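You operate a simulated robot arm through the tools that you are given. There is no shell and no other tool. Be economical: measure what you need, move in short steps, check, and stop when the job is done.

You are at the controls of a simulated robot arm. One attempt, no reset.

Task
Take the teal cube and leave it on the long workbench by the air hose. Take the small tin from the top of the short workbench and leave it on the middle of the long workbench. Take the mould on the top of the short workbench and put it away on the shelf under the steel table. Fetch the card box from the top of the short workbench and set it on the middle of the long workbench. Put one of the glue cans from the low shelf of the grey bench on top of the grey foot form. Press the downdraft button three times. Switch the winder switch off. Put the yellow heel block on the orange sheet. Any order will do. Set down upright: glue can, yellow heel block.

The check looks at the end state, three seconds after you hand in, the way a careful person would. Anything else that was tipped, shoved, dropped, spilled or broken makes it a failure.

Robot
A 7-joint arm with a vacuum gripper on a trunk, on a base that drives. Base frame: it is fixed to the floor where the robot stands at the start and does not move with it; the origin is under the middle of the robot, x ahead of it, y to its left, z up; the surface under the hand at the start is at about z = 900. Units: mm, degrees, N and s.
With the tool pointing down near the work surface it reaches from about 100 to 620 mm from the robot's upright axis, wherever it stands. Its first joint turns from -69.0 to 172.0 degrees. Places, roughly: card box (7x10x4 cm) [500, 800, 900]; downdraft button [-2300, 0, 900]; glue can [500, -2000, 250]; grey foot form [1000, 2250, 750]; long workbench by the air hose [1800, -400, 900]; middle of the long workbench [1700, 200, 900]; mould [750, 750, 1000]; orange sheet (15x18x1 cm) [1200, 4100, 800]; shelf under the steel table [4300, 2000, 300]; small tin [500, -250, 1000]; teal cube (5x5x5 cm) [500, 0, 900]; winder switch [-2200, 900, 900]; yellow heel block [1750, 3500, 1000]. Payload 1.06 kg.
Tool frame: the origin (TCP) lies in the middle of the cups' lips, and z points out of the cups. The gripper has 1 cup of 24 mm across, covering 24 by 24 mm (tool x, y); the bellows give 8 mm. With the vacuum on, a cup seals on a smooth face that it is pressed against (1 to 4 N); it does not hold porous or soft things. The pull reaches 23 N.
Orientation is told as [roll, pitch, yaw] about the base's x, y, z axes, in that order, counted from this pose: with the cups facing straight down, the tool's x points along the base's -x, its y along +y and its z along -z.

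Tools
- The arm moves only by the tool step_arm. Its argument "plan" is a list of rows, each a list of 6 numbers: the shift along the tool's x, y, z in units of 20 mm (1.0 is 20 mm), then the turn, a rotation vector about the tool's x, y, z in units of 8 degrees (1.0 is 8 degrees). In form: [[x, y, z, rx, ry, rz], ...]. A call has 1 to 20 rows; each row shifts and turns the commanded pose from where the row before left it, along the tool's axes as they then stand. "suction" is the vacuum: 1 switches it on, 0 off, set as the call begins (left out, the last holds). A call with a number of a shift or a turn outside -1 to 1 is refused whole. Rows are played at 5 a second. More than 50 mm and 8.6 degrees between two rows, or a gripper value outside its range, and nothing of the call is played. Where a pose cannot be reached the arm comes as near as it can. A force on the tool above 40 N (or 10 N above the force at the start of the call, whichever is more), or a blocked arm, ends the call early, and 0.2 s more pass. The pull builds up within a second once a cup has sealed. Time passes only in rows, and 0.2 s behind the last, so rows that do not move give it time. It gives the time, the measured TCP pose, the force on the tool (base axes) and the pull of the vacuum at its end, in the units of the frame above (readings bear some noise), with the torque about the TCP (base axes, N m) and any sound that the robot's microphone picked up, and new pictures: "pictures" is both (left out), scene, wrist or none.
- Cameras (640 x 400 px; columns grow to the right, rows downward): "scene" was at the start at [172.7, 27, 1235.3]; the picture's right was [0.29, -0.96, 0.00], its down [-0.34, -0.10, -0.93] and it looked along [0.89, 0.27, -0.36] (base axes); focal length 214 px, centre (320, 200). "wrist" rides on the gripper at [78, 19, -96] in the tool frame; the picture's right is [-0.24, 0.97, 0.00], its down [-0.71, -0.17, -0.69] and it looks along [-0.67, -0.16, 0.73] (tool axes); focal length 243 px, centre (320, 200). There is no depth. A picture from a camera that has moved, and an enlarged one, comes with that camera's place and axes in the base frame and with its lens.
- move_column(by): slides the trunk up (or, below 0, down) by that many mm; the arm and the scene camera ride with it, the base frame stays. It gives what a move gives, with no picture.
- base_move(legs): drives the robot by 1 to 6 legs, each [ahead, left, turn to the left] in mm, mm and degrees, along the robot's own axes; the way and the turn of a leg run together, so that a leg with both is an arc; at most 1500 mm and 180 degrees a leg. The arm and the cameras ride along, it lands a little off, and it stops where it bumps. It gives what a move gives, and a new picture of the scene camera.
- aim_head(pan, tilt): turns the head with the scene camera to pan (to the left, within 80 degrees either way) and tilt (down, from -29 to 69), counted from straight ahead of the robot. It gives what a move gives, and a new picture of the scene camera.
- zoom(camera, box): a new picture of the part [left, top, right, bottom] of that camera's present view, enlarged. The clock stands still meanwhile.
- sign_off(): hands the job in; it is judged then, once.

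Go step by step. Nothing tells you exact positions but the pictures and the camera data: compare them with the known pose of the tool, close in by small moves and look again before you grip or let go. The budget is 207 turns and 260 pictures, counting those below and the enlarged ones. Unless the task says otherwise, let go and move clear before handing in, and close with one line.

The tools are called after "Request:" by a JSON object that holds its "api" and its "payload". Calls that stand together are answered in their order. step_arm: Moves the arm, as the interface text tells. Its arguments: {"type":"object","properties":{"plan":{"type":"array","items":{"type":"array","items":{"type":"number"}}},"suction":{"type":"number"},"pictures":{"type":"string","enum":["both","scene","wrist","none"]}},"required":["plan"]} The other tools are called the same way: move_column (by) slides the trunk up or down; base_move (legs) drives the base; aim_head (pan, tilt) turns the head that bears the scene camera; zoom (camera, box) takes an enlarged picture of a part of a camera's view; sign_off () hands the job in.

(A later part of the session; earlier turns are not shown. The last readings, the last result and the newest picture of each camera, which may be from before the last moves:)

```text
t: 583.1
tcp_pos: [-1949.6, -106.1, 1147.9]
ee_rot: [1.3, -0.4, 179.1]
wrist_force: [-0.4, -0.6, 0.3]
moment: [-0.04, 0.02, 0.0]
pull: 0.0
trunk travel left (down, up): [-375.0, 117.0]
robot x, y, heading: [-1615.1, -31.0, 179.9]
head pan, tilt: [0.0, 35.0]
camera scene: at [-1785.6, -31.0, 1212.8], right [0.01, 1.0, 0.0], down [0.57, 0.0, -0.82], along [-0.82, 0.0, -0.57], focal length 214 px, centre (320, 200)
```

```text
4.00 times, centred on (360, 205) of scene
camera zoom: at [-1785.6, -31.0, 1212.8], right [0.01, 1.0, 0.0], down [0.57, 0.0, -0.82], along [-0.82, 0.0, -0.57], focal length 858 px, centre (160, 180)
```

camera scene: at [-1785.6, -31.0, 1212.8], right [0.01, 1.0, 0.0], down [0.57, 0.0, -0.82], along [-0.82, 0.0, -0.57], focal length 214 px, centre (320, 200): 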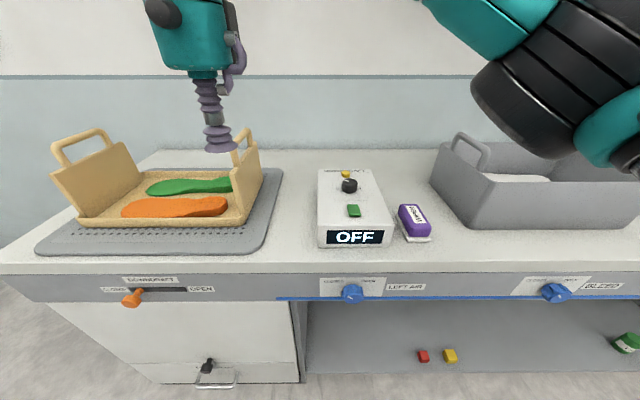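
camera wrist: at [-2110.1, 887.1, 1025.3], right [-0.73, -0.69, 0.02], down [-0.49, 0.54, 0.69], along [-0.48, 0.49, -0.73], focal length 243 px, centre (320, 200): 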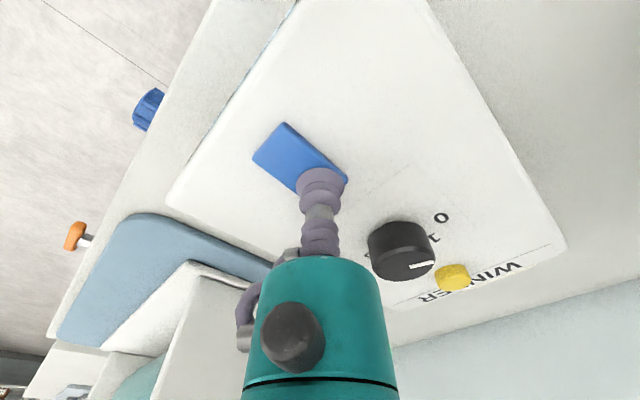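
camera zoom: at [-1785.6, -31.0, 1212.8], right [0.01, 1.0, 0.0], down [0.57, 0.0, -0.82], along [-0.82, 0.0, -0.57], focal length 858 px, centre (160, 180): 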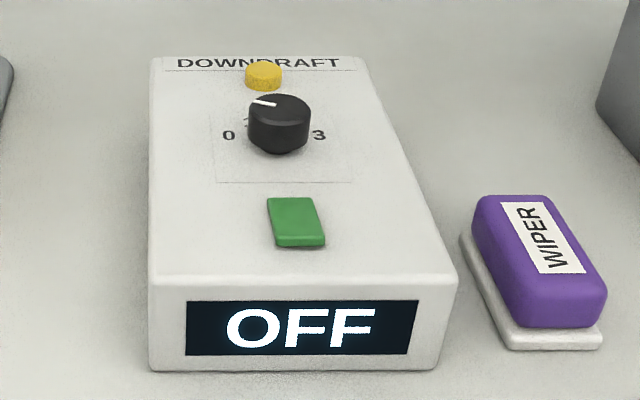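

The downdraft box's yellow round button is the target, at about [-2316, 40, 935], behind the knob. To keep my elbow off the grey bin I'll approach diagonally from the left with a tilted tool; first I'll raise and pull in the hand to clear the basket handles.

Request:
{"api": "step_arm", "payload": {"plan": [[0.6, 0, -0.6, 0, 0, 0], [0.7, 0, -0.6, 0, 0, 0], [0.7, 0, -0.6, 0, 0, 0], [0.7, 0, -0.6, 0, 0, 0], [0.7, 0, -0.5, 0, 0, 0]], "pictures": "none"}}

Request:
{"api": "base_move", "payload": {"legs": [[60, 225, 0], [0, 0, -27], [60, -30, 0]]}}

```text
t: 584.3
tcp_pos: [-1879.7, -109.2, 1204.0]
ee_rot: [1.3, -0.5, 179.1]
wrist_force: [0.6, 0.0, 1.0]
moment: [-0.02, 0.0, 0.03]
pull: 0.0
trunk travel left (down, up): [-375.0, 117.0]
robot x, y, heading: [-1616.4, -33.3, 179.7]
head pan, tilt: [0.0, 35.0]
```

```text
t: 588.8
tcp_pos: [-1987.4, -144.8, 1204.6]
ee_rot: [1.2, -0.4, 151.8]
wrist_force: [0.5, 0.1, 1.3]
moment: [-0.02, -0.03, -0.01]
pull: 0.0
trunk travel left (down, up): [-375.0, 117.0]
robot x, y, heading: [-1714.1, -196.7, 152.4]
head pan, tilt: [0.0, 35.0]
camera scene: at [-1866.3, -118.6, 1212.7], right [0.46, 0.89, 0.0], down [0.51, -0.27, -0.82], along [-0.73, 0.38, -0.57], focal length 214 px, centre (320, 200)
```

scene: 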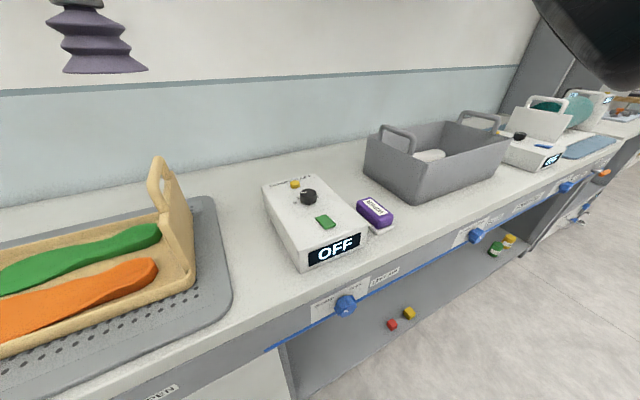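

Triangulating gives the button top at about [-2290, 36, 949]. I'll extend forward and tilt the tool about 30° so it points forward and down.

Request:
{"api": "step_arm", "payload": {"plan": [[-1, 0, 0.2, 0, 0, 0], [-1, 0, 0.2, 0, 0, 0], [-1, 0, 0.2, 0, 0, 0], [-1, 0, 0.2, 0, 0, 0], [-1, 0, 0.2, 0, 0, 0], [-1, 0, 0.2, 0, 0, 0], [-0.6, 0, 0.2, 0, -0.9, 0], [-0.6, 0, 0.4, 0, -0.9, 0], [-0.6, 0, 0.6, 0, -0.9, 0], [-0.6, 0, 0.7, 0, -0.9, 0]], "pictures": "both"}}

```text
t: 591.0
tcp_pos: [-2142.1, -65.2, 1153.5]
ee_rot: [1.4, -29.2, 151.2]
wrist_force: [0.7, 0.3, 0.4]
moment: [-0.04, 0.01, -0.02]
pull: 0.0
trunk travel left (down, up): [-375.0, 117.0]
robot x, y, heading: [-1716.3, -199.2, 152.5]
head pan, tilt: [0.0, 35.0]
camera scene: at [-1865.9, -119.2, 1212.8], right [0.46, 0.89, 0.0], down [0.51, -0.27, -0.82], along [-0.73, 0.38, -0.57], focal length 214 px, centre (320, 200)
camera wrist: at [-2048.9, -134.4, 1199.4], right [-0.64, -0.76, 0.14], down [-0.16, 0.3, 0.94], along [-0.75, 0.58, -0.31], focal length 243 px, centre (320, 200)
```

scene: 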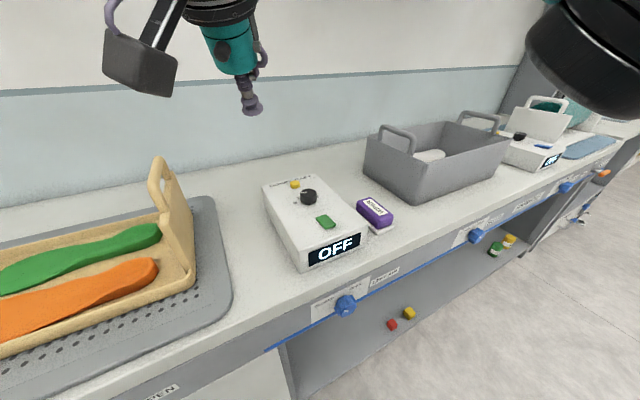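
wrist: 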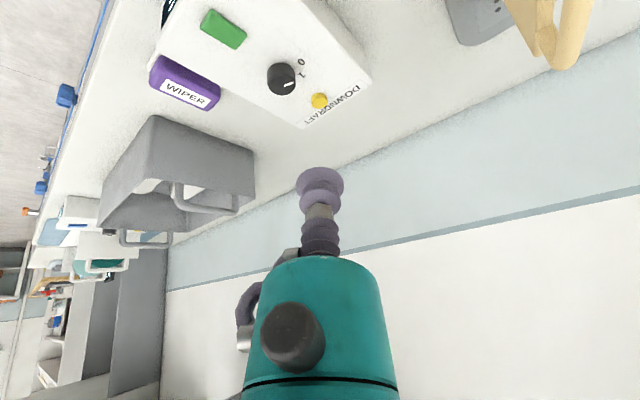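

The button shows consistently at [-2293, 31]. I'll move to a point 40 mm short of it along the tool axis.

Request:
{"api": "step_arm", "payload": {"plan": [[-0.234, -0.074, 0.94, 0, 0, 0], [-0.234, -0.074, 0.94, 0, 0, 0], [-0.234, -0.074, 0.94, 0, 0, 0], [-0.234, -0.074, 0.94, 0, 0, 0], [-0.234, -0.074, 0.94, 0, 0, 0], [-0.234, -0.074, 0.94, 0, 0, 0], [-0.234, -0.074, 0.94, 0, 0, 0], [-0.234, -0.074, 0.94, 0, 0, 0], [-0.234, -0.074, 0.94, 0, 0, 0], [-0.234, -0.074, 0.94, 0, 0, 0]], "pictures": "both"}}

```text
t: 593.2
tcp_pos: [-2254.1, 8.2, 1012.4]
ee_rot: [1.5, -29.2, 151.2]
wrist_force: [0.4, -0.6, -0.2]
moment: [-0.02, -0.02, -0.01]
pull: 0.0
trunk travel left (down, up): [-375.0, 117.0]
robot x, y, heading: [-1716.8, -200.0, 152.7]
head pan, tilt: [0.0, 35.0]
camera scene: at [-1866.0, -119.2, 1212.8], right [0.46, 0.89, 0.0], down [0.51, -0.27, -0.82], along [-0.73, 0.38, -0.57], focal length 214 px, centre (320, 200)
camera wrist: at [-2161.0, -61.4, 1059.2], right [-0.64, -0.76, 0.14], down [-0.16, 0.3, 0.94], along [-0.75, 0.58, -0.31], focal length 243 px, centre (320, 200)
```

scene: 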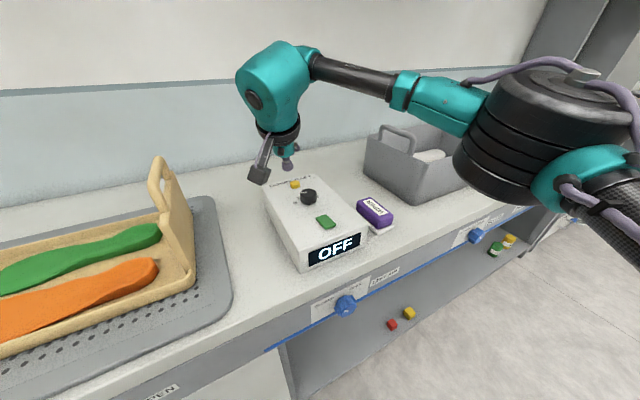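
wrist: 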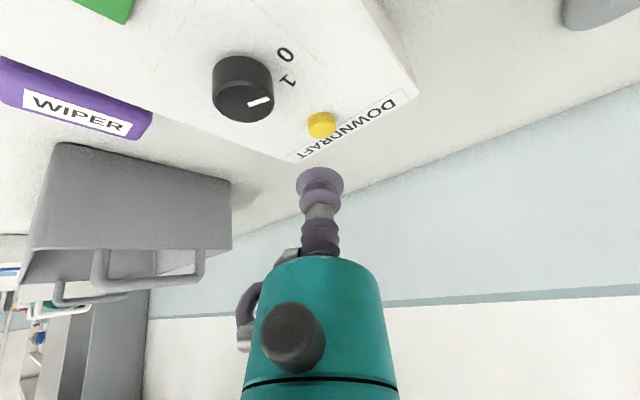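

Request:
{"api": "step_arm", "payload": {"plan": [[-0.1, -0.03, 0.8, 0, 0, 0], [-0.1, 0, 0.8, 0, 0, 0], [-0.1, 0, 0.6, 0, 0, 0], [0, 0, 0.5, 0, 0, 0]], "pictures": "both"}}

```text
t: 594.2
tcp_pos: [-2283.0, 25.3, 969.3]
ee_rot: [1.4, -29.2, 151.2]
wrist_force: [0.1, 0.7, 0.3]
moment: [0.01, 0.01, -0.01]
pull: 0.1
trunk travel left (down, up): [-375.0, 117.0]
robot x, y, heading: [-1712.3, -199.8, 152.5]
head pan, tilt: [0.0, 35.0]
camera scene: at [-1865.9, -119.3, 1212.8], right [0.46, 0.89, 0.0], down [0.51, -0.27, -0.82], along [-0.73, 0.38, -0.57], focal length 214 px, centre (320, 200)
camera wrist: at [-2189.0, -44.8, 1015.0], right [-0.64, -0.76, 0.14], down [-0.16, 0.3, 0.94], along [-0.75, 0.58, -0.31], focal length 243 px, centre (320, 200)
```

scene: 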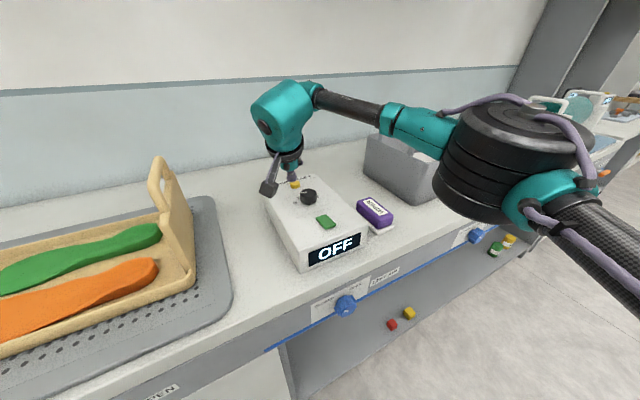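
wrist: 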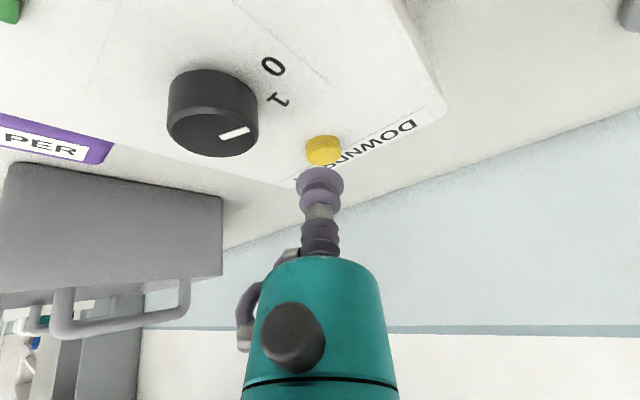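

It's aligned; the button top is at about [-2295, 31, 943]. I'll approach and press gently.

Request:
{"api": "step_arm", "payload": {"plan": [[-0.25, 0, 0.4, 0, 0, 0], [0, 0, 0.4, 0, 0, 0], [0, 0, 0.2, 0, 0, 0]], "pictures": "wrist"}}

```text
t: 595.0
tcp_pos: [-2295.7, 29.3, 952.4]
ee_rot: [1.3, -29.2, 151.2]
wrist_force: [0.7, -0.3, 0.6]
moment: [0.02, 0.0, -0.01]
pull: 0.1
trunk travel left (down, up): [-375.0, 117.0]
robot x, y, heading: [-1716.5, -198.5, 152.2]
head pan, tilt: [0.0, 35.0]
camera wrist: at [-2202.0, -39.1, 998.7], right [-0.64, -0.76, 0.14], down [-0.16, 0.3, 0.94], along [-0.75, 0.58, -0.31], focal length 243 px, centre (320, 200)
```

wrist: 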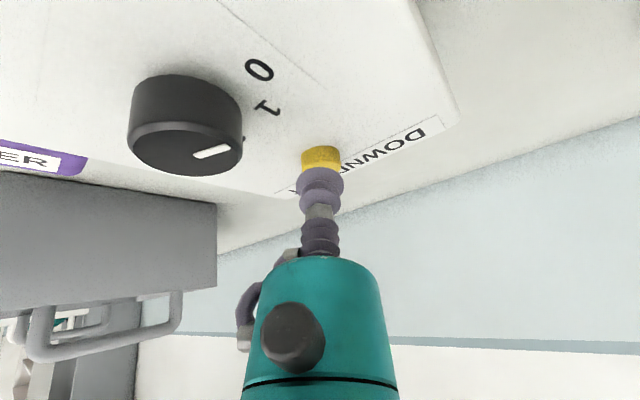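

Request:
{"api": "step_arm", "payload": {"plan": [[0, 0, 0.2, 0, 0, 0], [0, 0, 0.2, 0, 0, 0], [0, 0, 0.15, 0, 0, 0]], "pictures": "both"}}

```text
t: 595.8
tcp_pos: [-2300.7, 32.6, 943.6]
ee_rot: [1.5, -29.1, 151.2]
wrist_force: [-0.1, -0.7, -0.3]
moment: [-0.01, -0.01, 0.03]
pull: 0.1
trunk travel left (down, up): [-375.0, 117.0]
robot x, y, heading: [-1718.5, -195.6, 152.5]
head pan, tilt: [0.0, 35.0]
camera scene: at [-1865.9, -119.3, 1212.8], right [0.46, 0.89, 0.0], down [0.51, -0.27, -0.82], along [-0.73, 0.38, -0.57], focal length 214 px, centre (320, 200)
camera wrist: at [-2206.8, -36.4, 989.7], right [-0.64, -0.76, 0.14], down [-0.16, 0.3, 0.94], along [-0.75, 0.58, -0.31], focal length 243 px, centre (320, 200)
```

scene: 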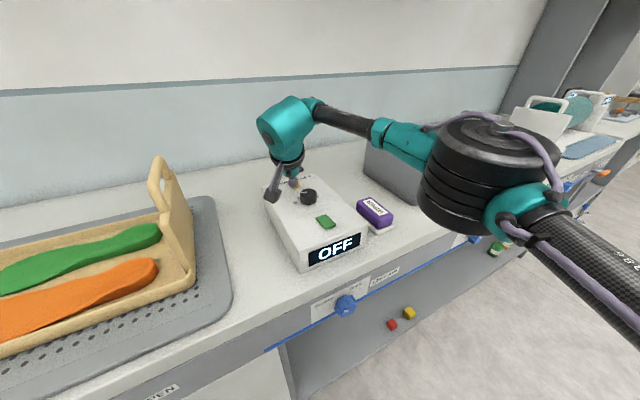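
wrist: 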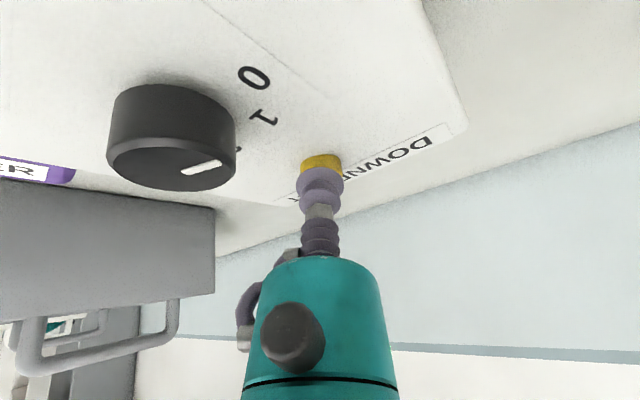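

Request:
{"api": "step_arm", "payload": {"plan": [[0, 0, 0.15, 0, 0, 0], [0, 0, 0.15, 0, 0, 0], [0, 0, 0.15, 0, 0, 0]], "pictures": "scene"}}

```text
t: 596.6
tcp_pos: [-2304.7, 35.0, 935.6]
ee_rot: [1.5, -29.1, 151.2]
wrist_force: [-0.3, -0.1, 0.0]
moment: [0.04, 0.01, -0.01]
pull: 0.0
trunk travel left (down, up): [-375.0, 117.0]
robot x, y, heading: [-1715.1, -201.8, 152.2]
head pan, tilt: [0.0, 35.0]
camera scene: at [-1865.9, -119.3, 1212.8], right [0.46, 0.89, 0.0], down [0.51, -0.27, -0.82], along [-0.73, 0.38, -0.57], focal length 214 px, centre (320, 200)
```

scene: 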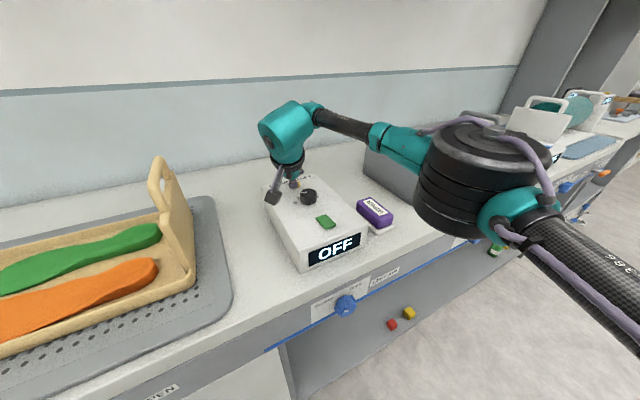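

Request:
{"api": "zoom", "payload": {"camera": "wrist", "box": [260, 120, 380, 220]}}

Request:
{"api": "zoom", "payload": {"camera": "scene", "box": [250, 140, 340, 215]}}

```text
4.00 times, centred on (320, 170) of wrist
camera zoom: at [-2210.9, -34.6, 981.8], right [-0.64, -0.76, 0.14], down [-0.16, 0.3, 0.94], along [-0.75, 0.58, -0.31], focal length 970 px, centre (320, 320)
```

zoom: 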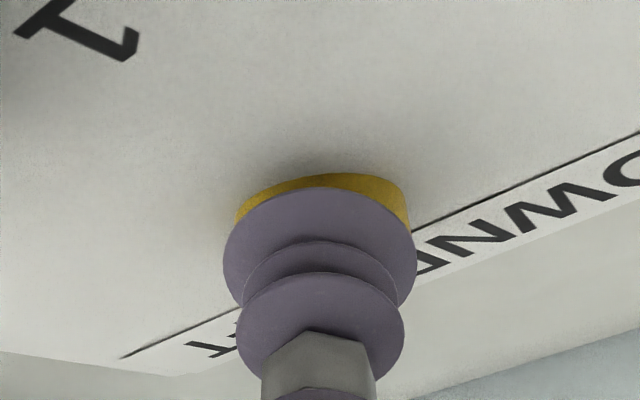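

```text
5.33 times, centred on (295, 178) of scene
camera zoom: at [-1865.9, -119.3, 1212.8], right [0.46, 0.89, 0.0], down [0.51, -0.27, -0.82], along [-0.73, 0.38, -0.57], focal length 1144 px, centre (453, 320)
```

zoom: 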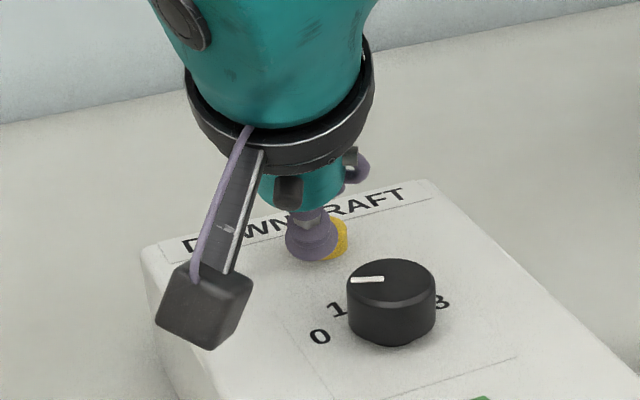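

It's nearly touching, so I'll keep pressing in small steps.

Request:
{"api": "step_arm", "payload": {"plan": [[0.05, -0.1, 0.15, 0, 0, 0], [0, 0, 0.15, 0, 0, 0], [0, 0, 0.1, 0, 0, 0]], "pictures": "scene"}}

```text
t: 597.4
tcp_pos: [-2305.6, 37.8, 930.0]
ee_rot: [1.4, -29.3, 151.2]
wrist_force: [0.1, 1.1, 0.0]
moment: [-0.02, 0.0, 0.02]
pull: 0.1
trunk travel left (down, up): [-375.0, 117.0]
robot x, y, heading: [-1711.3, -201.7, 152.3]
head pan, tilt: [0.0, 35.0]
camera scene: at [-1865.9, -119.3, 1212.8], right [0.46, 0.89, 0.0], down [0.51, -0.27, -0.82], along [-0.73, 0.38, -0.57], focal length 214 px, centre (320, 200)
```

scene: 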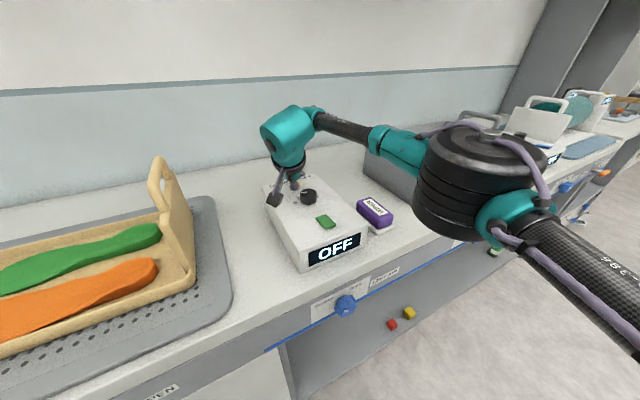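

Request:
{"api": "step_arm", "payload": {"plan": [[0, 0, 0.15, 0, 0, 0], [0, 0, 0.15, 0, 0, 0]], "pictures": "scene"}}

```text
t: 598.0
tcp_pos: [-2309.2, 38.6, 922.8]
ee_rot: [1.6, -29.3, 151.2]
wrist_force: [-0.6, -0.9, 2.0]
moment: [-0.04, -0.04, 0.0]
pull: 0.2
trunk travel left (down, up): [-375.0, 117.0]
robot x, y, heading: [-1715.7, -200.2, 152.5]
head pan, tilt: [0.0, 35.0]
camera scene: at [-1865.7, -119.4, 1212.9], right [0.46, 0.89, 0.0], down [0.51, -0.27, -0.82], along [-0.73, 0.38, -0.57], focal length 214 px, centre (320, 200)
```

scene: 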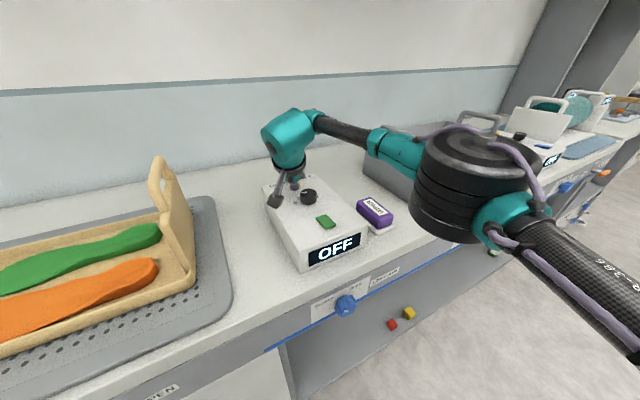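

Contact has begun, at 2 N. I'll press a little deeper and listen for a click.

Request:
{"api": "step_arm", "payload": {"plan": [[0, 0, 0.12, 0, 0, 0], [0, 0, 0, 0, 0, 0]], "pictures": "none"}}

```text
t: 598.6
tcp_pos: [-2308.6, 39.0, 921.5]
ee_rot: [1.4, -29.2, 151.2]
wrist_force: [-1.8, -1.0, 4.9]
moment: [-0.03, -0.02, -0.08]
pull: 0.0
trunk travel left (down, up): [-375.0, 117.0]
robot x, y, heading: [-1715.4, -198.3, 152.4]
head pan, tilt: [0.0, 35.0]
```

Request:
{"api": "step_arm", "payload": {"plan": [[0, 0, 0.12, 0, 0, 0], [0, 0, 0, 0, 0, 0]], "pictures": "none"}}

```text
t: 599.2
tcp_pos: [-2309.5, 39.2, 917.9]
ee_rot: [1.6, -29.2, 151.2]
wrist_force: [-0.1, -0.7, 8.6]
moment: [0.0, -0.08, -0.03]
pull: 0.1
trunk travel left (down, up): [-375.0, 117.0]
robot x, y, heading: [-1717.6, -196.3, 152.4]
head pan, tilt: [0.0, 35.0]
```

Request:
{"api": "step_arm", "payload": {"plan": [[0, 0, 0.12, 0, 0, 0], [0, 0, 0, 0, 0, 0]], "pictures": "wrist"}}

Request:
{"api": "zoom", "payload": {"camera": "scene", "box": [250, 140, 340, 215]}}

```text
t: 599.8
tcp_pos: [-2310.1, 38.9, 916.9]
ee_rot: [1.4, -29.4, 151.3]
wrist_force: [-0.4, -1.0, 19.0]
moment: [-0.14, -0.23, -0.01]
pull: 0.0
trunk travel left (down, up): [-375.0, 117.0]
robot x, y, heading: [-1717.3, -198.2, 152.2]
head pan, tilt: [0.0, 35.0]
camera wrist: at [-2216.2, -30.0, 963.9], right [-0.64, -0.76, 0.14], down [-0.16, 0.3, 0.94], along [-0.76, 0.58, -0.31], focal length 243 px, centre (320, 200)
```

wrist: 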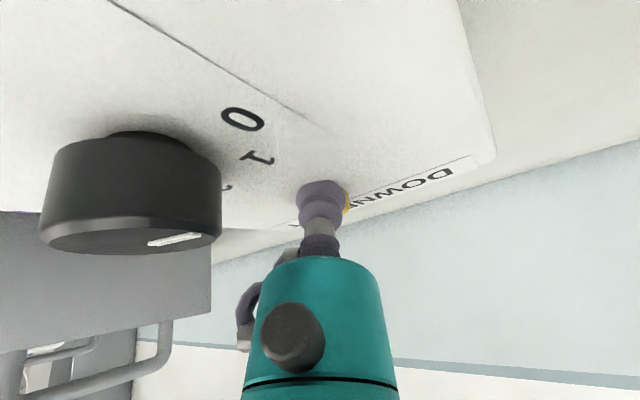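

```text
5.33 times, centred on (295, 178) of scene
camera zoom: at [-1864.4, -119.9, 1213.2], right [0.46, 0.89, 0.0], down [0.51, -0.26, -0.82], along [-0.73, 0.38, -0.57], focal length 1144 px, centre (453, 320)
```

zoom: 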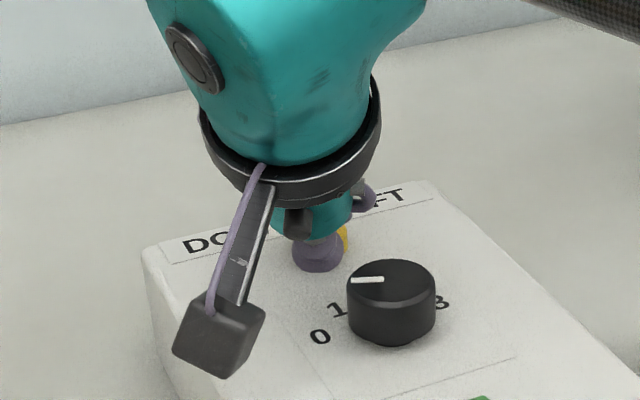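

The cup landed just short of the button, on the box in front of it. I'll lift, shift forward about 16 mm and look.

Request:
{"api": "step_arm", "payload": {"plan": [[0, 0, -0.5, 0, 0, 0], [0, 0, -0.6, 0, 0, 0], [0, 0, -0.6, 0, 0, 0], [-0.4, -0.05, 0, 0, 0, 0], [-0.4, -0.05, 0, 0, 0, 0]], "pictures": "wrist"}}

Request:
{"api": "zoom", "payload": {"camera": "wrist", "box": [260, 120, 380, 220]}}

Request:
{"api": "zoom", "payload": {"camera": "scene", "box": [250, 140, 340, 215]}}

```text
t: 601.0
tcp_pos: [-2308.9, 42.2, 953.0]
ee_rot: [1.4, -29.1, 151.2]
wrist_force: [0.4, -0.1, -0.2]
moment: [0.01, -0.02, -0.02]
pull: 0.0
trunk travel left (down, up): [-375.0, 117.0]
robot x, y, heading: [-1719.5, -200.1, 152.3]
head pan, tilt: [0.0, 35.0]
camera wrist: at [-2214.9, -28.1, 1000.0], right [-0.64, -0.76, 0.14], down [-0.16, 0.3, 0.94], along [-0.75, 0.58, -0.31], focal length 243 px, centre (320, 200)
```

wrist: 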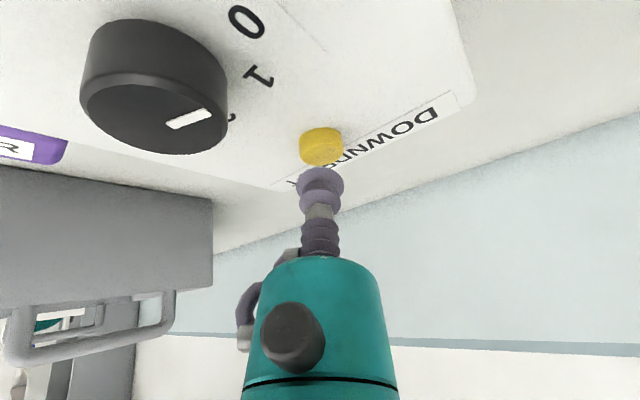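

```text
4.00 times, centred on (320, 170) of wrist
camera zoom: at [-2214.9, -28.1, 1000.0], right [-0.64, -0.76, 0.14], down [-0.16, 0.3, 0.94], along [-0.75, 0.58, -0.31], focal length 970 px, centre (320, 320)
```

zoom: 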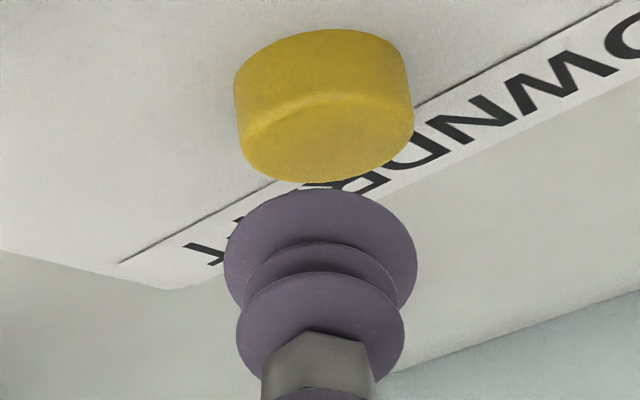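

```text
5.33 times, centred on (295, 178) of scene
camera zoom: at [-1865.9, -119.3, 1212.8], right [0.46, 0.89, 0.0], down [0.51, -0.27, -0.82], along [-0.73, 0.38, -0.57], focal length 1144 px, centre (453, 320)
```

zoom: 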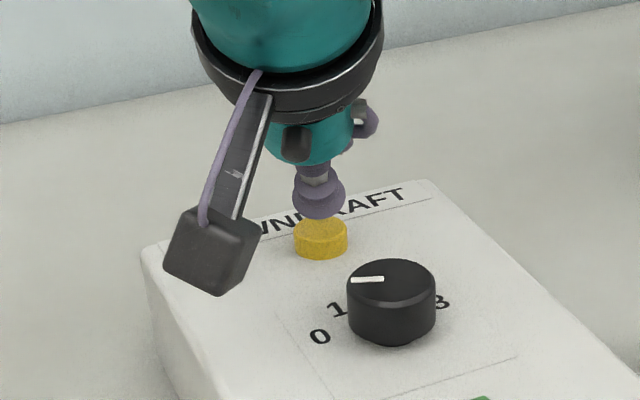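

Now the tool axis points straight at the button, at about [-2317, 45, 932]. I'll press along the axis.

Request:
{"api": "step_arm", "payload": {"plan": [[-0.15, 0, 0.5, 0, 0, 0], [0, 0, 0.4, 0, 0, 0], [0, 0, 0.2, 0, 0, 0]], "pictures": "none"}}

Request:
{"api": "zoom", "payload": {"camera": "wrist", "box": [260, 120, 380, 220]}}

```text
t: 601.8
tcp_pos: [-2320.6, 47.3, 935.8]
ee_rot: [1.4, -29.2, 151.2]
wrist_force: [-0.6, 0.4, 1.5]
moment: [-0.01, -0.01, -0.02]
pull: 0.0
trunk travel left (down, up): [-375.0, 117.0]
robot x, y, heading: [-1714.8, -198.2, 152.4]
head pan, tilt: [0.0, 35.0]
```

```text
4.00 times, centred on (320, 170) of wrist
camera zoom: at [-2226.4, -22.2, 981.4], right [-0.64, -0.76, 0.14], down [-0.16, 0.3, 0.94], along [-0.75, 0.58, -0.31], focal length 970 px, centre (320, 320)
```

zoom: 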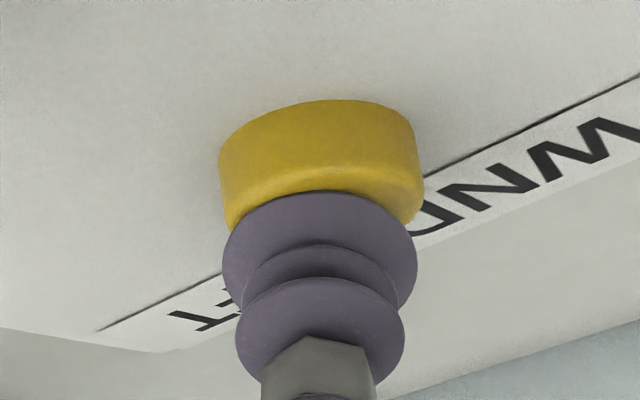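

The cup now sits on the button. I'll press deeper in small steps while reading the force.

Request:
{"api": "step_arm", "payload": {"plan": [[0, 0, 0.2, 0, 0, 0], [0, 0, 0.15, 0, 0, 0], [0, 0, 0, 0, 0, 0]], "pictures": "none"}}

Request:
{"api": "step_arm", "payload": {"plan": [[0, 0, 0.15, 0, 0, 0], [0, 0, 0, 0, 0, 0]], "pictures": "none"}}

```text
t: 602.6
tcp_pos: [-2323.3, 48.0, 930.1]
ee_rot: [1.4, -29.2, 151.2]
wrist_force: [-0.1, 0.0, 2.7]
moment: [-0.02, -0.01, 0.0]
pull: 0.0
trunk travel left (down, up): [-375.0, 117.0]
robot x, y, heading: [-1716.9, -197.4, 152.2]
head pan, tilt: [0.0, 35.0]
heard: click
```

```text
t: 603.2
tcp_pos: [-2324.2, 48.1, 927.7]
ee_rot: [1.3, -29.2, 151.2]
wrist_force: [-0.3, -0.3, 3.2]
moment: [-0.05, -0.01, -0.01]
pull: 0.0
trunk travel left (down, up): [-375.0, 117.0]
robot x, y, heading: [-1720.0, -198.4, 152.1]
head pan, tilt: [0.0, 35.0]
```

I heard a click, so that is press one. I'll back off and press again, in separate calls so I can count the clicks.

Request:
{"api": "step_arm", "payload": {"plan": [[0, 0, -0.5, 0, 0, 0], [0, 0, -0.5, 0, 0, 0], [0, 0, 0, 0, 0, 0]], "pictures": "none"}}

Request:
{"api": "step_arm", "payload": {"plan": [[0, 0, 0.5, 0, 0, 0], [0, 0, 0.4, 0, 0, 0], [0, 0, 0, 0, 0, 0]], "pictures": "none"}}

```text
t: 604.0
tcp_pos: [-2315.8, 45.5, 945.5]
ee_rot: [1.5, -29.1, 151.2]
wrist_force: [0.2, -0.3, -0.5]
moment: [0.01, 0.0, -0.01]
pull: 0.0
trunk travel left (down, up): [-375.0, 117.0]
robot x, y, heading: [-1717.5, -193.9, 152.3]
head pan, tilt: [0.0, 35.0]
```

```text
t: 604.8
tcp_pos: [-2322.8, 48.3, 930.7]
ee_rot: [1.4, -29.3, 151.2]
wrist_force: [0.2, 1.5, 2.6]
moment: [-0.02, -0.03, 0.04]
pull: 0.1
trunk travel left (down, up): [-375.0, 117.0]
robot x, y, heading: [-1716.1, -202.9, 152.5]
head pan, tilt: [0.0, 35.0]
heard: click
```

A second click. One more press.

Request:
{"api": "step_arm", "payload": {"plan": [[0, 0, -0.5, 0, 0, 0], [0, 0, -0.4, 0, 0, 0], [0, 0, 0, 0, 0, 0]], "pictures": "none"}}

Request:
{"api": "step_arm", "payload": {"plan": [[0, 0, 0.5, 0, 0, 0], [0, 0, 0.4, 0, 0, 0], [0, 0, 0, 0, 0, 0]], "pictures": "none"}}

```text
t: 605.6
tcp_pos: [-2315.4, 45.2, 945.6]
ee_rot: [1.4, -29.1, 151.3]
wrist_force: [-0.3, 0.0, 0.3]
moment: [0.0, -0.01, -0.01]
pull: 0.0
trunk travel left (down, up): [-375.0, 117.0]
robot x, y, heading: [-1714.9, -197.3, 152.3]
head pan, tilt: [0.0, 35.0]
```

```text
t: 606.4
tcp_pos: [-2322.7, 49.3, 929.4]
ee_rot: [1.4, -29.3, 151.2]
wrist_force: [-0.4, -0.2, 2.6]
moment: [0.0, -0.02, -0.03]
pull: 0.0
trunk travel left (down, up): [-375.0, 117.0]
robot x, y, heading: [-1716.6, -197.2, 152.5]
head pan, tilt: [0.0, 35.0]
heard: click
```

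Three clicks done. I'll back the arm out along the same path and level the tool.

Request:
{"api": "step_arm", "payload": {"plan": [[0, 0, -0.8, 0, 0, 0], [0.3, 0, -0.9, 0, 0, 0], [0.3, 0, -0.9, 0, 0, 0], [0.3, 0, -0.9, 0, 0, 0], [0.3, 0, -0.9, 0, 0, 0], [0.3, 0, -0.9, 0, 0, 0], [0.3, 0.1, -0.9, 0, 0, 0], [0.3, 0.1, -0.9, 0, 0, 0], [0.3, 0.1, -0.9, 0, 0, 0], [0.3, 0.1, -0.9, 0, 0, 0], [0.3, 0.1, -0.9, 0, 0, 0], [0.3, 0.1, -0.9, 0, 0, 0], [0.6, 0.1, -0.7, 0, 0.91, 0], [0.6, 0.1, -0.6, 0, 0.91, 0], [0.6, 0.1, -0.4, 0, 0.91, 0], [0.6, 0.1, -0.2, 0, 0.91, 0], [0.8, 0, -0.1, 0, 0, 0], [0.8, 0, 0, 0, 0, 0], [0.8, 0, 0, 0, 0, 0]], "pictures": "scene"}}

```text
t: 610.4
tcp_pos: [-2093.1, -93.5, 1108.6]
ee_rot: [1.3, 0.0, 151.9]
wrist_force: [0.3, -0.1, 0.3]
moment: [0.0, -0.02, 0.01]
pull: 0.1
trunk travel left (down, up): [-375.0, 117.0]
robot x, y, heading: [-1717.2, -200.0, 152.4]
head pan, tilt: [0.0, 35.0]
camera scene: at [-1865.8, -119.3, 1212.9], right [0.46, 0.89, 0.0], down [0.51, -0.27, -0.82], along [-0.73, 0.38, -0.57], focal length 214 px, centre (320, 200)
```

scene: 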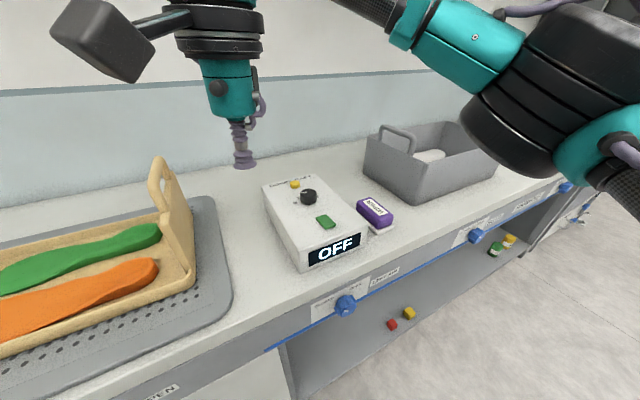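

I'll fold the arm, back away and head to the grey bench's low shelf at about [500, -2000].

Request:
{"api": "step_arm", "payload": {"plan": [[0.6, 0, -0.6, 0, 0, 0], [0.8, 0, -0.8, 0, 0, 0], [0.8, 0, -0.8, 0, 0, 0], [0.8, 0, -0.5, 0, 0, 0], [0.8, 0, 0, 0, 0, 0], [0.8, 0, 0, 0, 0, 0], [0.8, 0, 0, 0, 0, 0]], "pictures": "none"}}

Request:
{"api": "base_move", "payload": {"legs": [[-600, 0, 0], [0, 0, -76], [0, 0, -76.5], [400, -900, 0]]}}

Request:
{"api": "aim_head", "payload": {"pan": -20, "tilt": 20}}

```text
t: 612.0
tcp_pos: [-1997.1, -141.3, 1159.2]
ee_rot: [1.3, -0.1, 151.9]
wrist_force: [0.1, 1.0, 0.4]
moment: [0.02, -0.02, -0.05]
pull: 0.1
trunk travel left (down, up): [-375.0, 117.0]
robot x, y, heading: [-1713.1, -195.5, 152.2]
head pan, tilt: [0.0, 35.0]
```

```text
t: 629.7
tcp_pos: [-491.1, -1270.0, 1159.1]
ee_rot: [1.3, -0.1, 0.6]
wrist_force: [0.1, -0.3, -0.4]
moment: [-0.02, -0.01, -0.03]
pull: 0.1
trunk travel left (down, up): [-375.0, 117.0]
robot x, y, heading: [-765.9, -1357.0, 1.3]
head pan, tilt: [0.0, 35.0]
camera scene: at [-594.8, -1351.9, 1212.8], right [0.02, -1.0, 0.0], down [-0.57, -0.01, -0.82], along [0.82, 0.02, -0.57], focal length 214 px, centre (320, 200)
```

scene: 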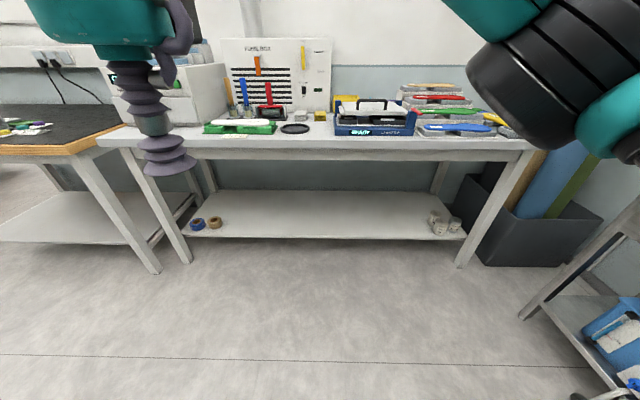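

```text
t: 630.5
tcp_pos: [-490.6, -1269.4, 1158.9]
ee_rot: [1.3, 0.0, 0.5]
wrist_force: [-0.1, -0.7, 0.5]
moment: [-0.05, 0.05, 0.0]
pull: 0.2
trunk travel left (down, up): [-375.0, 117.0]
robot x, y, heading: [-768.0, -1353.3, 1.3]
head pan, tilt: [-20.0, 20.0]
camera scene: at [-594.8, -1383.6, 1236.6], right [-0.32, -0.95, 0.0], down [-0.32, 0.11, -0.94], along [0.89, -0.3, -0.34], focal length 214 px, centre (320, 200)
```

scene: 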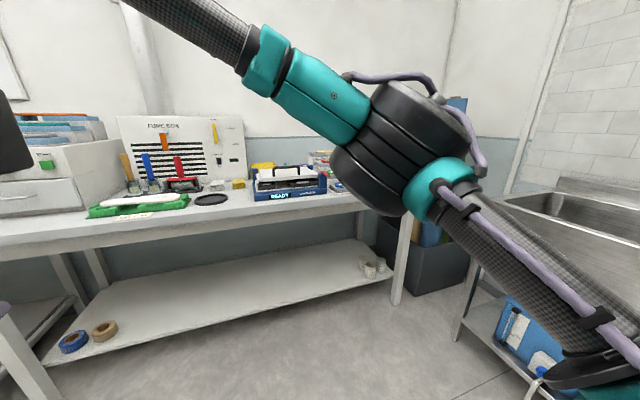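

The glue cans stand at the right end of the grey bench's low shelf, near [520, -2190]. I'll drive closer for a better look.

Request:
{"api": "base_move", "payload": {"legs": [[450, -650, -1.3]]}}

Request:
{"api": "aim_head", "payload": {"pan": -10, "tilt": 50}}

Request:
{"api": "zoom", "payload": {"camera": "scene", "box": [260, 60, 460, 185]}}

```text
t: 636.6
tcp_pos: [-23.3, -1901.5, 1159.4]
ee_rot: [1.2, -0.1, 0.8]
wrist_force: [0.0, -0.1, -0.2]
moment: [-0.02, 0.02, 0.02]
pull: 0.1
trunk travel left (down, up): [-375.0, 117.0]
robot x, y, heading: [-300.2, -1993.7, 1.4]
head pan, tilt: [-20.0, 20.0]
camera scene: at [-126.6, -2016.8, 1236.7], right [-0.32, -0.95, 0.0], down [-0.32, 0.11, -0.94], along [0.89, -0.3, -0.34], focal length 214 px, centre (320, 200)
```

scene: 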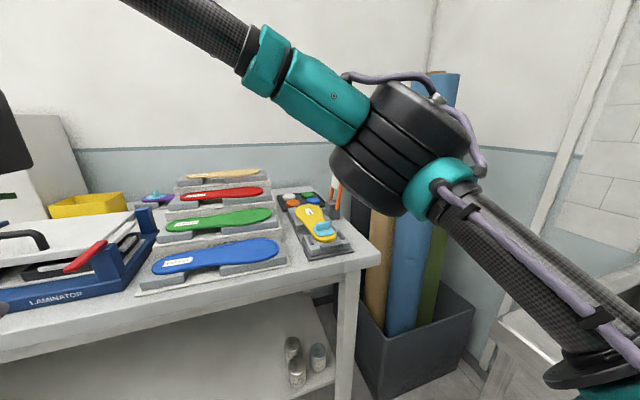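

```text
t: 637.6
tcp_pos: [-22.8, -1901.6, 1159.3]
ee_rot: [1.3, -0.1, 0.9]
wrist_force: [-0.3, -0.4, -0.8]
moment: [0.03, 0.01, 0.0]
pull: 0.0
trunk travel left (down, up): [-375.0, 117.0]
robot x, y, heading: [-297.6, -1990.5, 1.5]
head pan, tilt: [-10.0, 50.0]
camera scene: at [-138.8, -1998.6, 1191.2], right [-0.15, -0.99, 0.0], down [-0.76, 0.11, -0.64], along [0.64, -0.1, -0.77], focal length 214 px, centre (320, 200)
```

scene: 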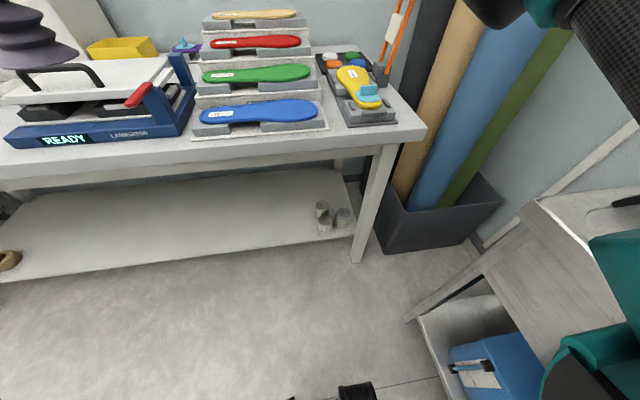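

```text
3.20 times, centred on (360, 122) of scene
camera zoom: at [-138.8, -1998.6, 1191.2], right [-0.15, -0.99, 0.0], down [-0.76, 0.11, -0.64], along [0.64, -0.1, -0.77], focal length 686 px, centre (192, 448)
```

zoom: 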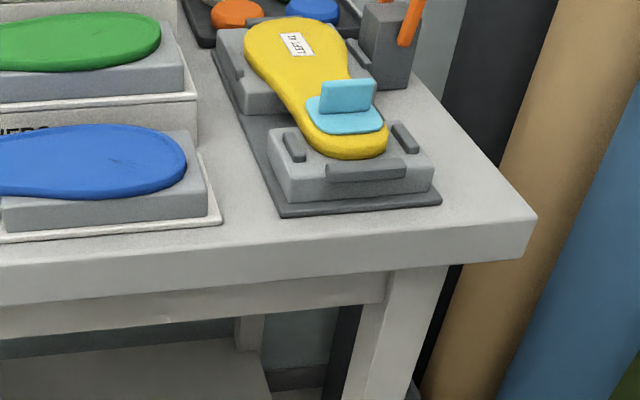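

Three cans: one at about [460, -2118] in front, others at [556, -2118] and [496, -2216]. I'll check their labels, and the width of my own base for manoeuvring next to the bench.

Request:
{"api": "zoom", "payload": {"camera": "scene", "box": [290, 185, 380, 250]}}

Request:
{"api": "aim_head", "payload": {"pan": 80, "tilt": 69}}

```text
6.15 times, centred on (335, 218) of scene
camera zoom: at [-138.8, -1998.6, 1191.2], right [-0.15, -0.99, 0.0], down [-0.76, 0.11, -0.64], along [0.64, -0.1, -0.77], focal length 1320 px, centre (228, 92)
```

zoom: 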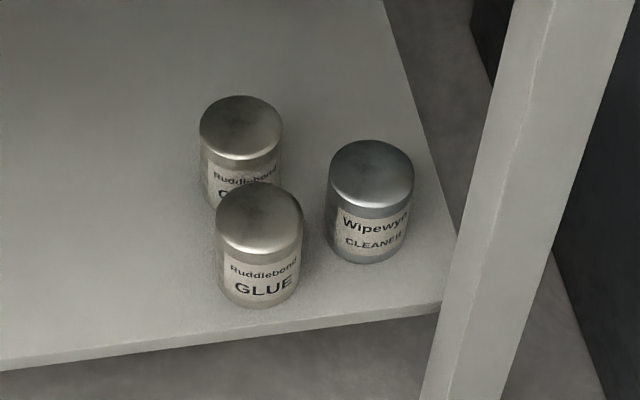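

```text
t: 639.2
tcp_pos: [-21.6, -1899.9, 1157.2]
ee_rot: [1.5, -0.4, -0.1]
wrist_force: [9.0, 78.5, -15.6]
moment: [-7.71, -0.37, -6.5]
pull: 0.0
trunk travel left (down, up): [-375.0, 117.0]
robot x, y, heading: [-296.0, -1990.0, 1.4]
head pan, tilt: [80.0, 68.8]
camera scene: at [-158.6, -1969.6, 1171.6], right [0.3, -0.95, 0.0], down [-0.87, -0.27, -0.4], along [0.38, 0.12, -0.92], focal length 214 px, centre (320, 200)
```

scene: 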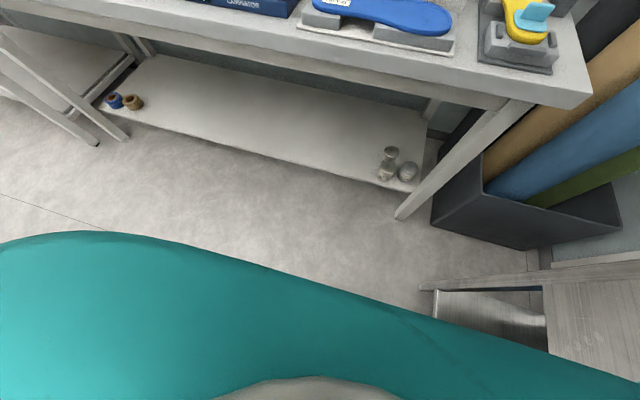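

The front can is labelled GLUE, while the right one is CLEANER, so I'll take the front can at about [450, -2115]. The head bumped my own hand, so I'll turn it back now.

Request:
{"api": "aim_head", "payload": {"pan": -10, "tilt": 30}}

```text
t: 640.9
tcp_pos: [-23.2, -1902.6, 1158.4]
ee_rot: [1.3, 0.0, 1.0]
wrist_force: [-0.5, 0.2, 0.3]
moment: [0.03, 0.01, -0.01]
pull: 0.0
trunk travel left (down, up): [-375.0, 117.0]
robot x, y, heading: [-298.3, -1987.1, 1.4]
head pan, tilt: [-10.0, 30.0]
camera scene: at [-125.5, -2000.5, 1220.6], right [-0.15, -0.99, 0.0], down [-0.49, 0.07, -0.87], along [0.86, -0.13, -0.5], focal length 214 px, centre (320, 200)
```

scene: 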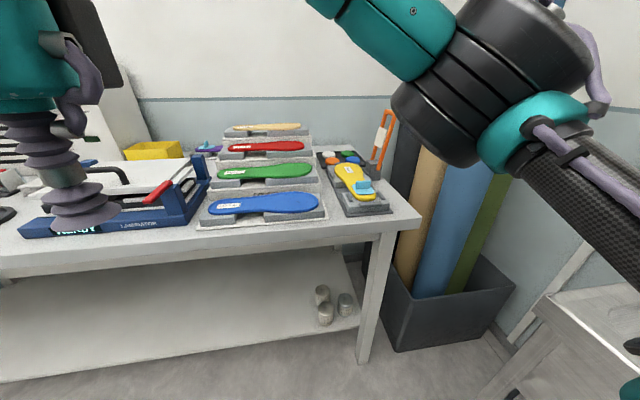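

I'll face -y, parallel to the bench, so the elbow stays in front of the bench and clear of its leg. Moving to about (100, -1628).

Request:
{"api": "base_move", "payload": {"legs": [[0, 0, -91.4], [-360, 0, 0], [0, 390, 0]]}}

Request:
{"api": "move_column", "payload": {"by": -370}}

Request:
{"api": "aim_head", "payload": {"pan": 25, "tilt": 35}}

```text
t: 650.5
tcp_pos: [165.1, -1896.7, 1158.5]
ee_rot: [1.3, -0.1, -89.5]
wrist_force: [0.7, -0.8, -0.2]
moment: [-0.02, 0.0, 0.0]
pull: 0.0
trunk travel left (down, up): [-375.0, 117.0]
robot x, y, heading: [83.2, -1622.4, -88.8]
head pan, tilt: [-10.0, 30.0]
camera scene: at [67.5, -1793.9, 1220.6], right [-0.99, 0.16, 0.0], down [0.08, 0.49, -0.87], along [-0.13, -0.86, -0.5], focal length 214 px, centre (320, 200)
```

scene: 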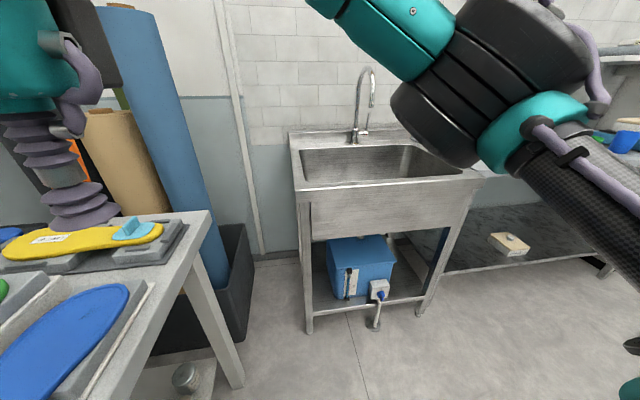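

```text
t: 654.1
tcp_pos: [168.1, -1898.9, 790.3]
ee_rot: [1.3, 0.3, -90.0]
wrist_force: [-0.3, -0.3, -0.6]
moment: [0.01, 0.03, 0.02]
pull: 0.1
trunk travel left (down, up): [-5.0, 487.0]
robot x, y, heading: [78.1, -1620.1, -89.1]
head pan, tilt: [-10.0, 30.0]
```

```text
t: 655.1
tcp_pos: [167.7, -1900.6, 786.1]
ee_rot: [0.6, 0.3, -90.4]
wrist_force: [0.3, 0.0, -0.6]
moment: [-0.01, -0.02, 0.0]
pull: 0.1
trunk travel left (down, up): [-5.0, 487.0]
robot x, y, heading: [82.0, -1620.9, -88.7]
head pan, tilt: [25.0, 35.0]
camera scene: at [65.8, -1898.1, 842.7], right [-0.98, 0.19, 0.0], down [0.1, 0.49, -0.86], along [-0.17, -0.85, -0.5], focal length 214 px, centre (320, 200)
```

scene: 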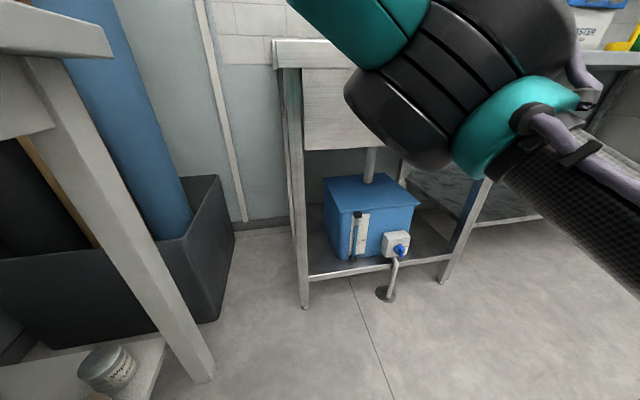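

The head turn seems blocked by the hand beside it. I'll put the head back and lower the arm away first.

Request:
{"api": "aim_head", "payload": {"pan": -10, "tilt": 35}}

Request:
{"api": "step_arm", "payload": {"plan": [[-0.5, 0, 0.5, 0, 0, 0], [-0.5, 0, 0.96, 0, 0, 0], [-0.5, 0, 0.96, 0, 0, 0], [-0.5, 0, 0.96, 0, 0, 0], [-0.5, 0, 0.96, 0, 0, 0], [-0.5, 0, 0.96, 0, 0, 0], [-0.5, 0, 0.96, 0, 0, 0], [-0.5, 0, 0.96, 0, 0, 0], [-0.5, 0, 0.96, 0, 0, 0], [-0.5, 0, 0.96, 0, 0, 0], [0, 0, 0.96, 0, 0, 0], [0, 0, 0.96, 0, 0, 0], [0, 0, 0.96, 0, 0, 0], [0, 0, 0.96, 0, 0, 0], [0, 0, 0.96, 0, 0, 0], [0, 0, 0.96, 0, 0, 0], [0, 0, 0.96, 0, 0, 0], [0, 0, 0.96, 0, 0, 0], [0, 0, 0.96, 0, 0, 0], [0, 0, 0.8, 0, 0, 0]], "pictures": "none"}}

Request:
{"api": "aim_head", "payload": {"pan": 30, "tilt": 40}}

```text
t: 656.1
tcp_pos: [165.6, -1900.7, 788.4]
ee_rot: [0.9, 0.3, -90.1]
wrist_force: [-0.6, -0.1, -1.1]
moment: [-0.03, -0.02, 0.01]
pull: 0.1
trunk travel left (down, up): [-5.0, 487.0]
robot x, y, heading: [80.7, -1622.9, -89.1]
head pan, tilt: [-10.0, 35.0]
camera scene: at [62.6, -1897.7, 843.7], right [-0.97, 0.23, 0.0], down [0.11, 0.48, -0.87], along [-0.2, -0.85, -0.49], focal length 214 px, centre (320, 200)
```

scene: 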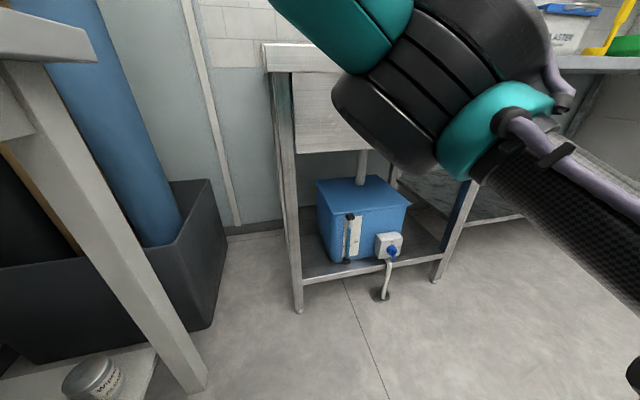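

```text
t: 660.4
tcp_pos: [174.5, -1999.1, 419.6]
ee_rot: [1.2, -0.1, -89.4]
wrist_force: [-0.5, 0.5, 0.5]
moment: [-0.02, -0.01, 0.02]
pull: 0.1
trunk travel left (down, up): [-5.0, 487.0]
robot x, y, heading: [78.4, -1622.1, -89.0]
head pan, tilt: [-10.0, 35.0]
```

```text
t: 661.4
tcp_pos: [173.8, -1998.6, 420.1]
ee_rot: [1.3, -0.2, -89.5]
wrist_force: [0.0, 0.0, 0.6]
moment: [-0.03, -0.02, -0.01]
pull: 0.1
trunk travel left (down, up): [-5.0, 487.0]
robot x, y, heading: [78.4, -1621.5, -88.9]
head pan, tilt: [30.0, 40.0]
camera scene: at [127.2, -1882.4, 827.8], right [-0.86, -0.52, 0.0], down [-0.33, 0.55, -0.77], along [0.39, -0.66, -0.64], focal length 214 px, centre (320, 200)
```

scene: 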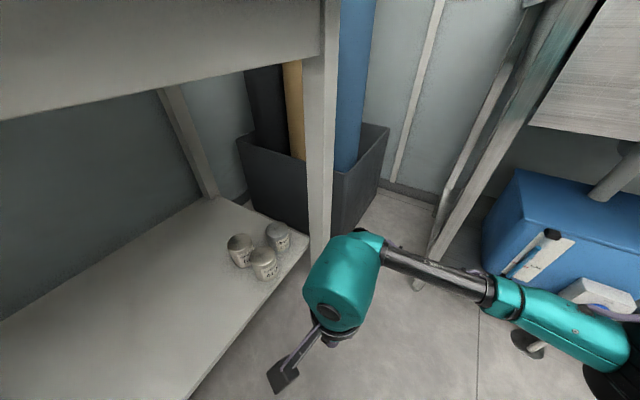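

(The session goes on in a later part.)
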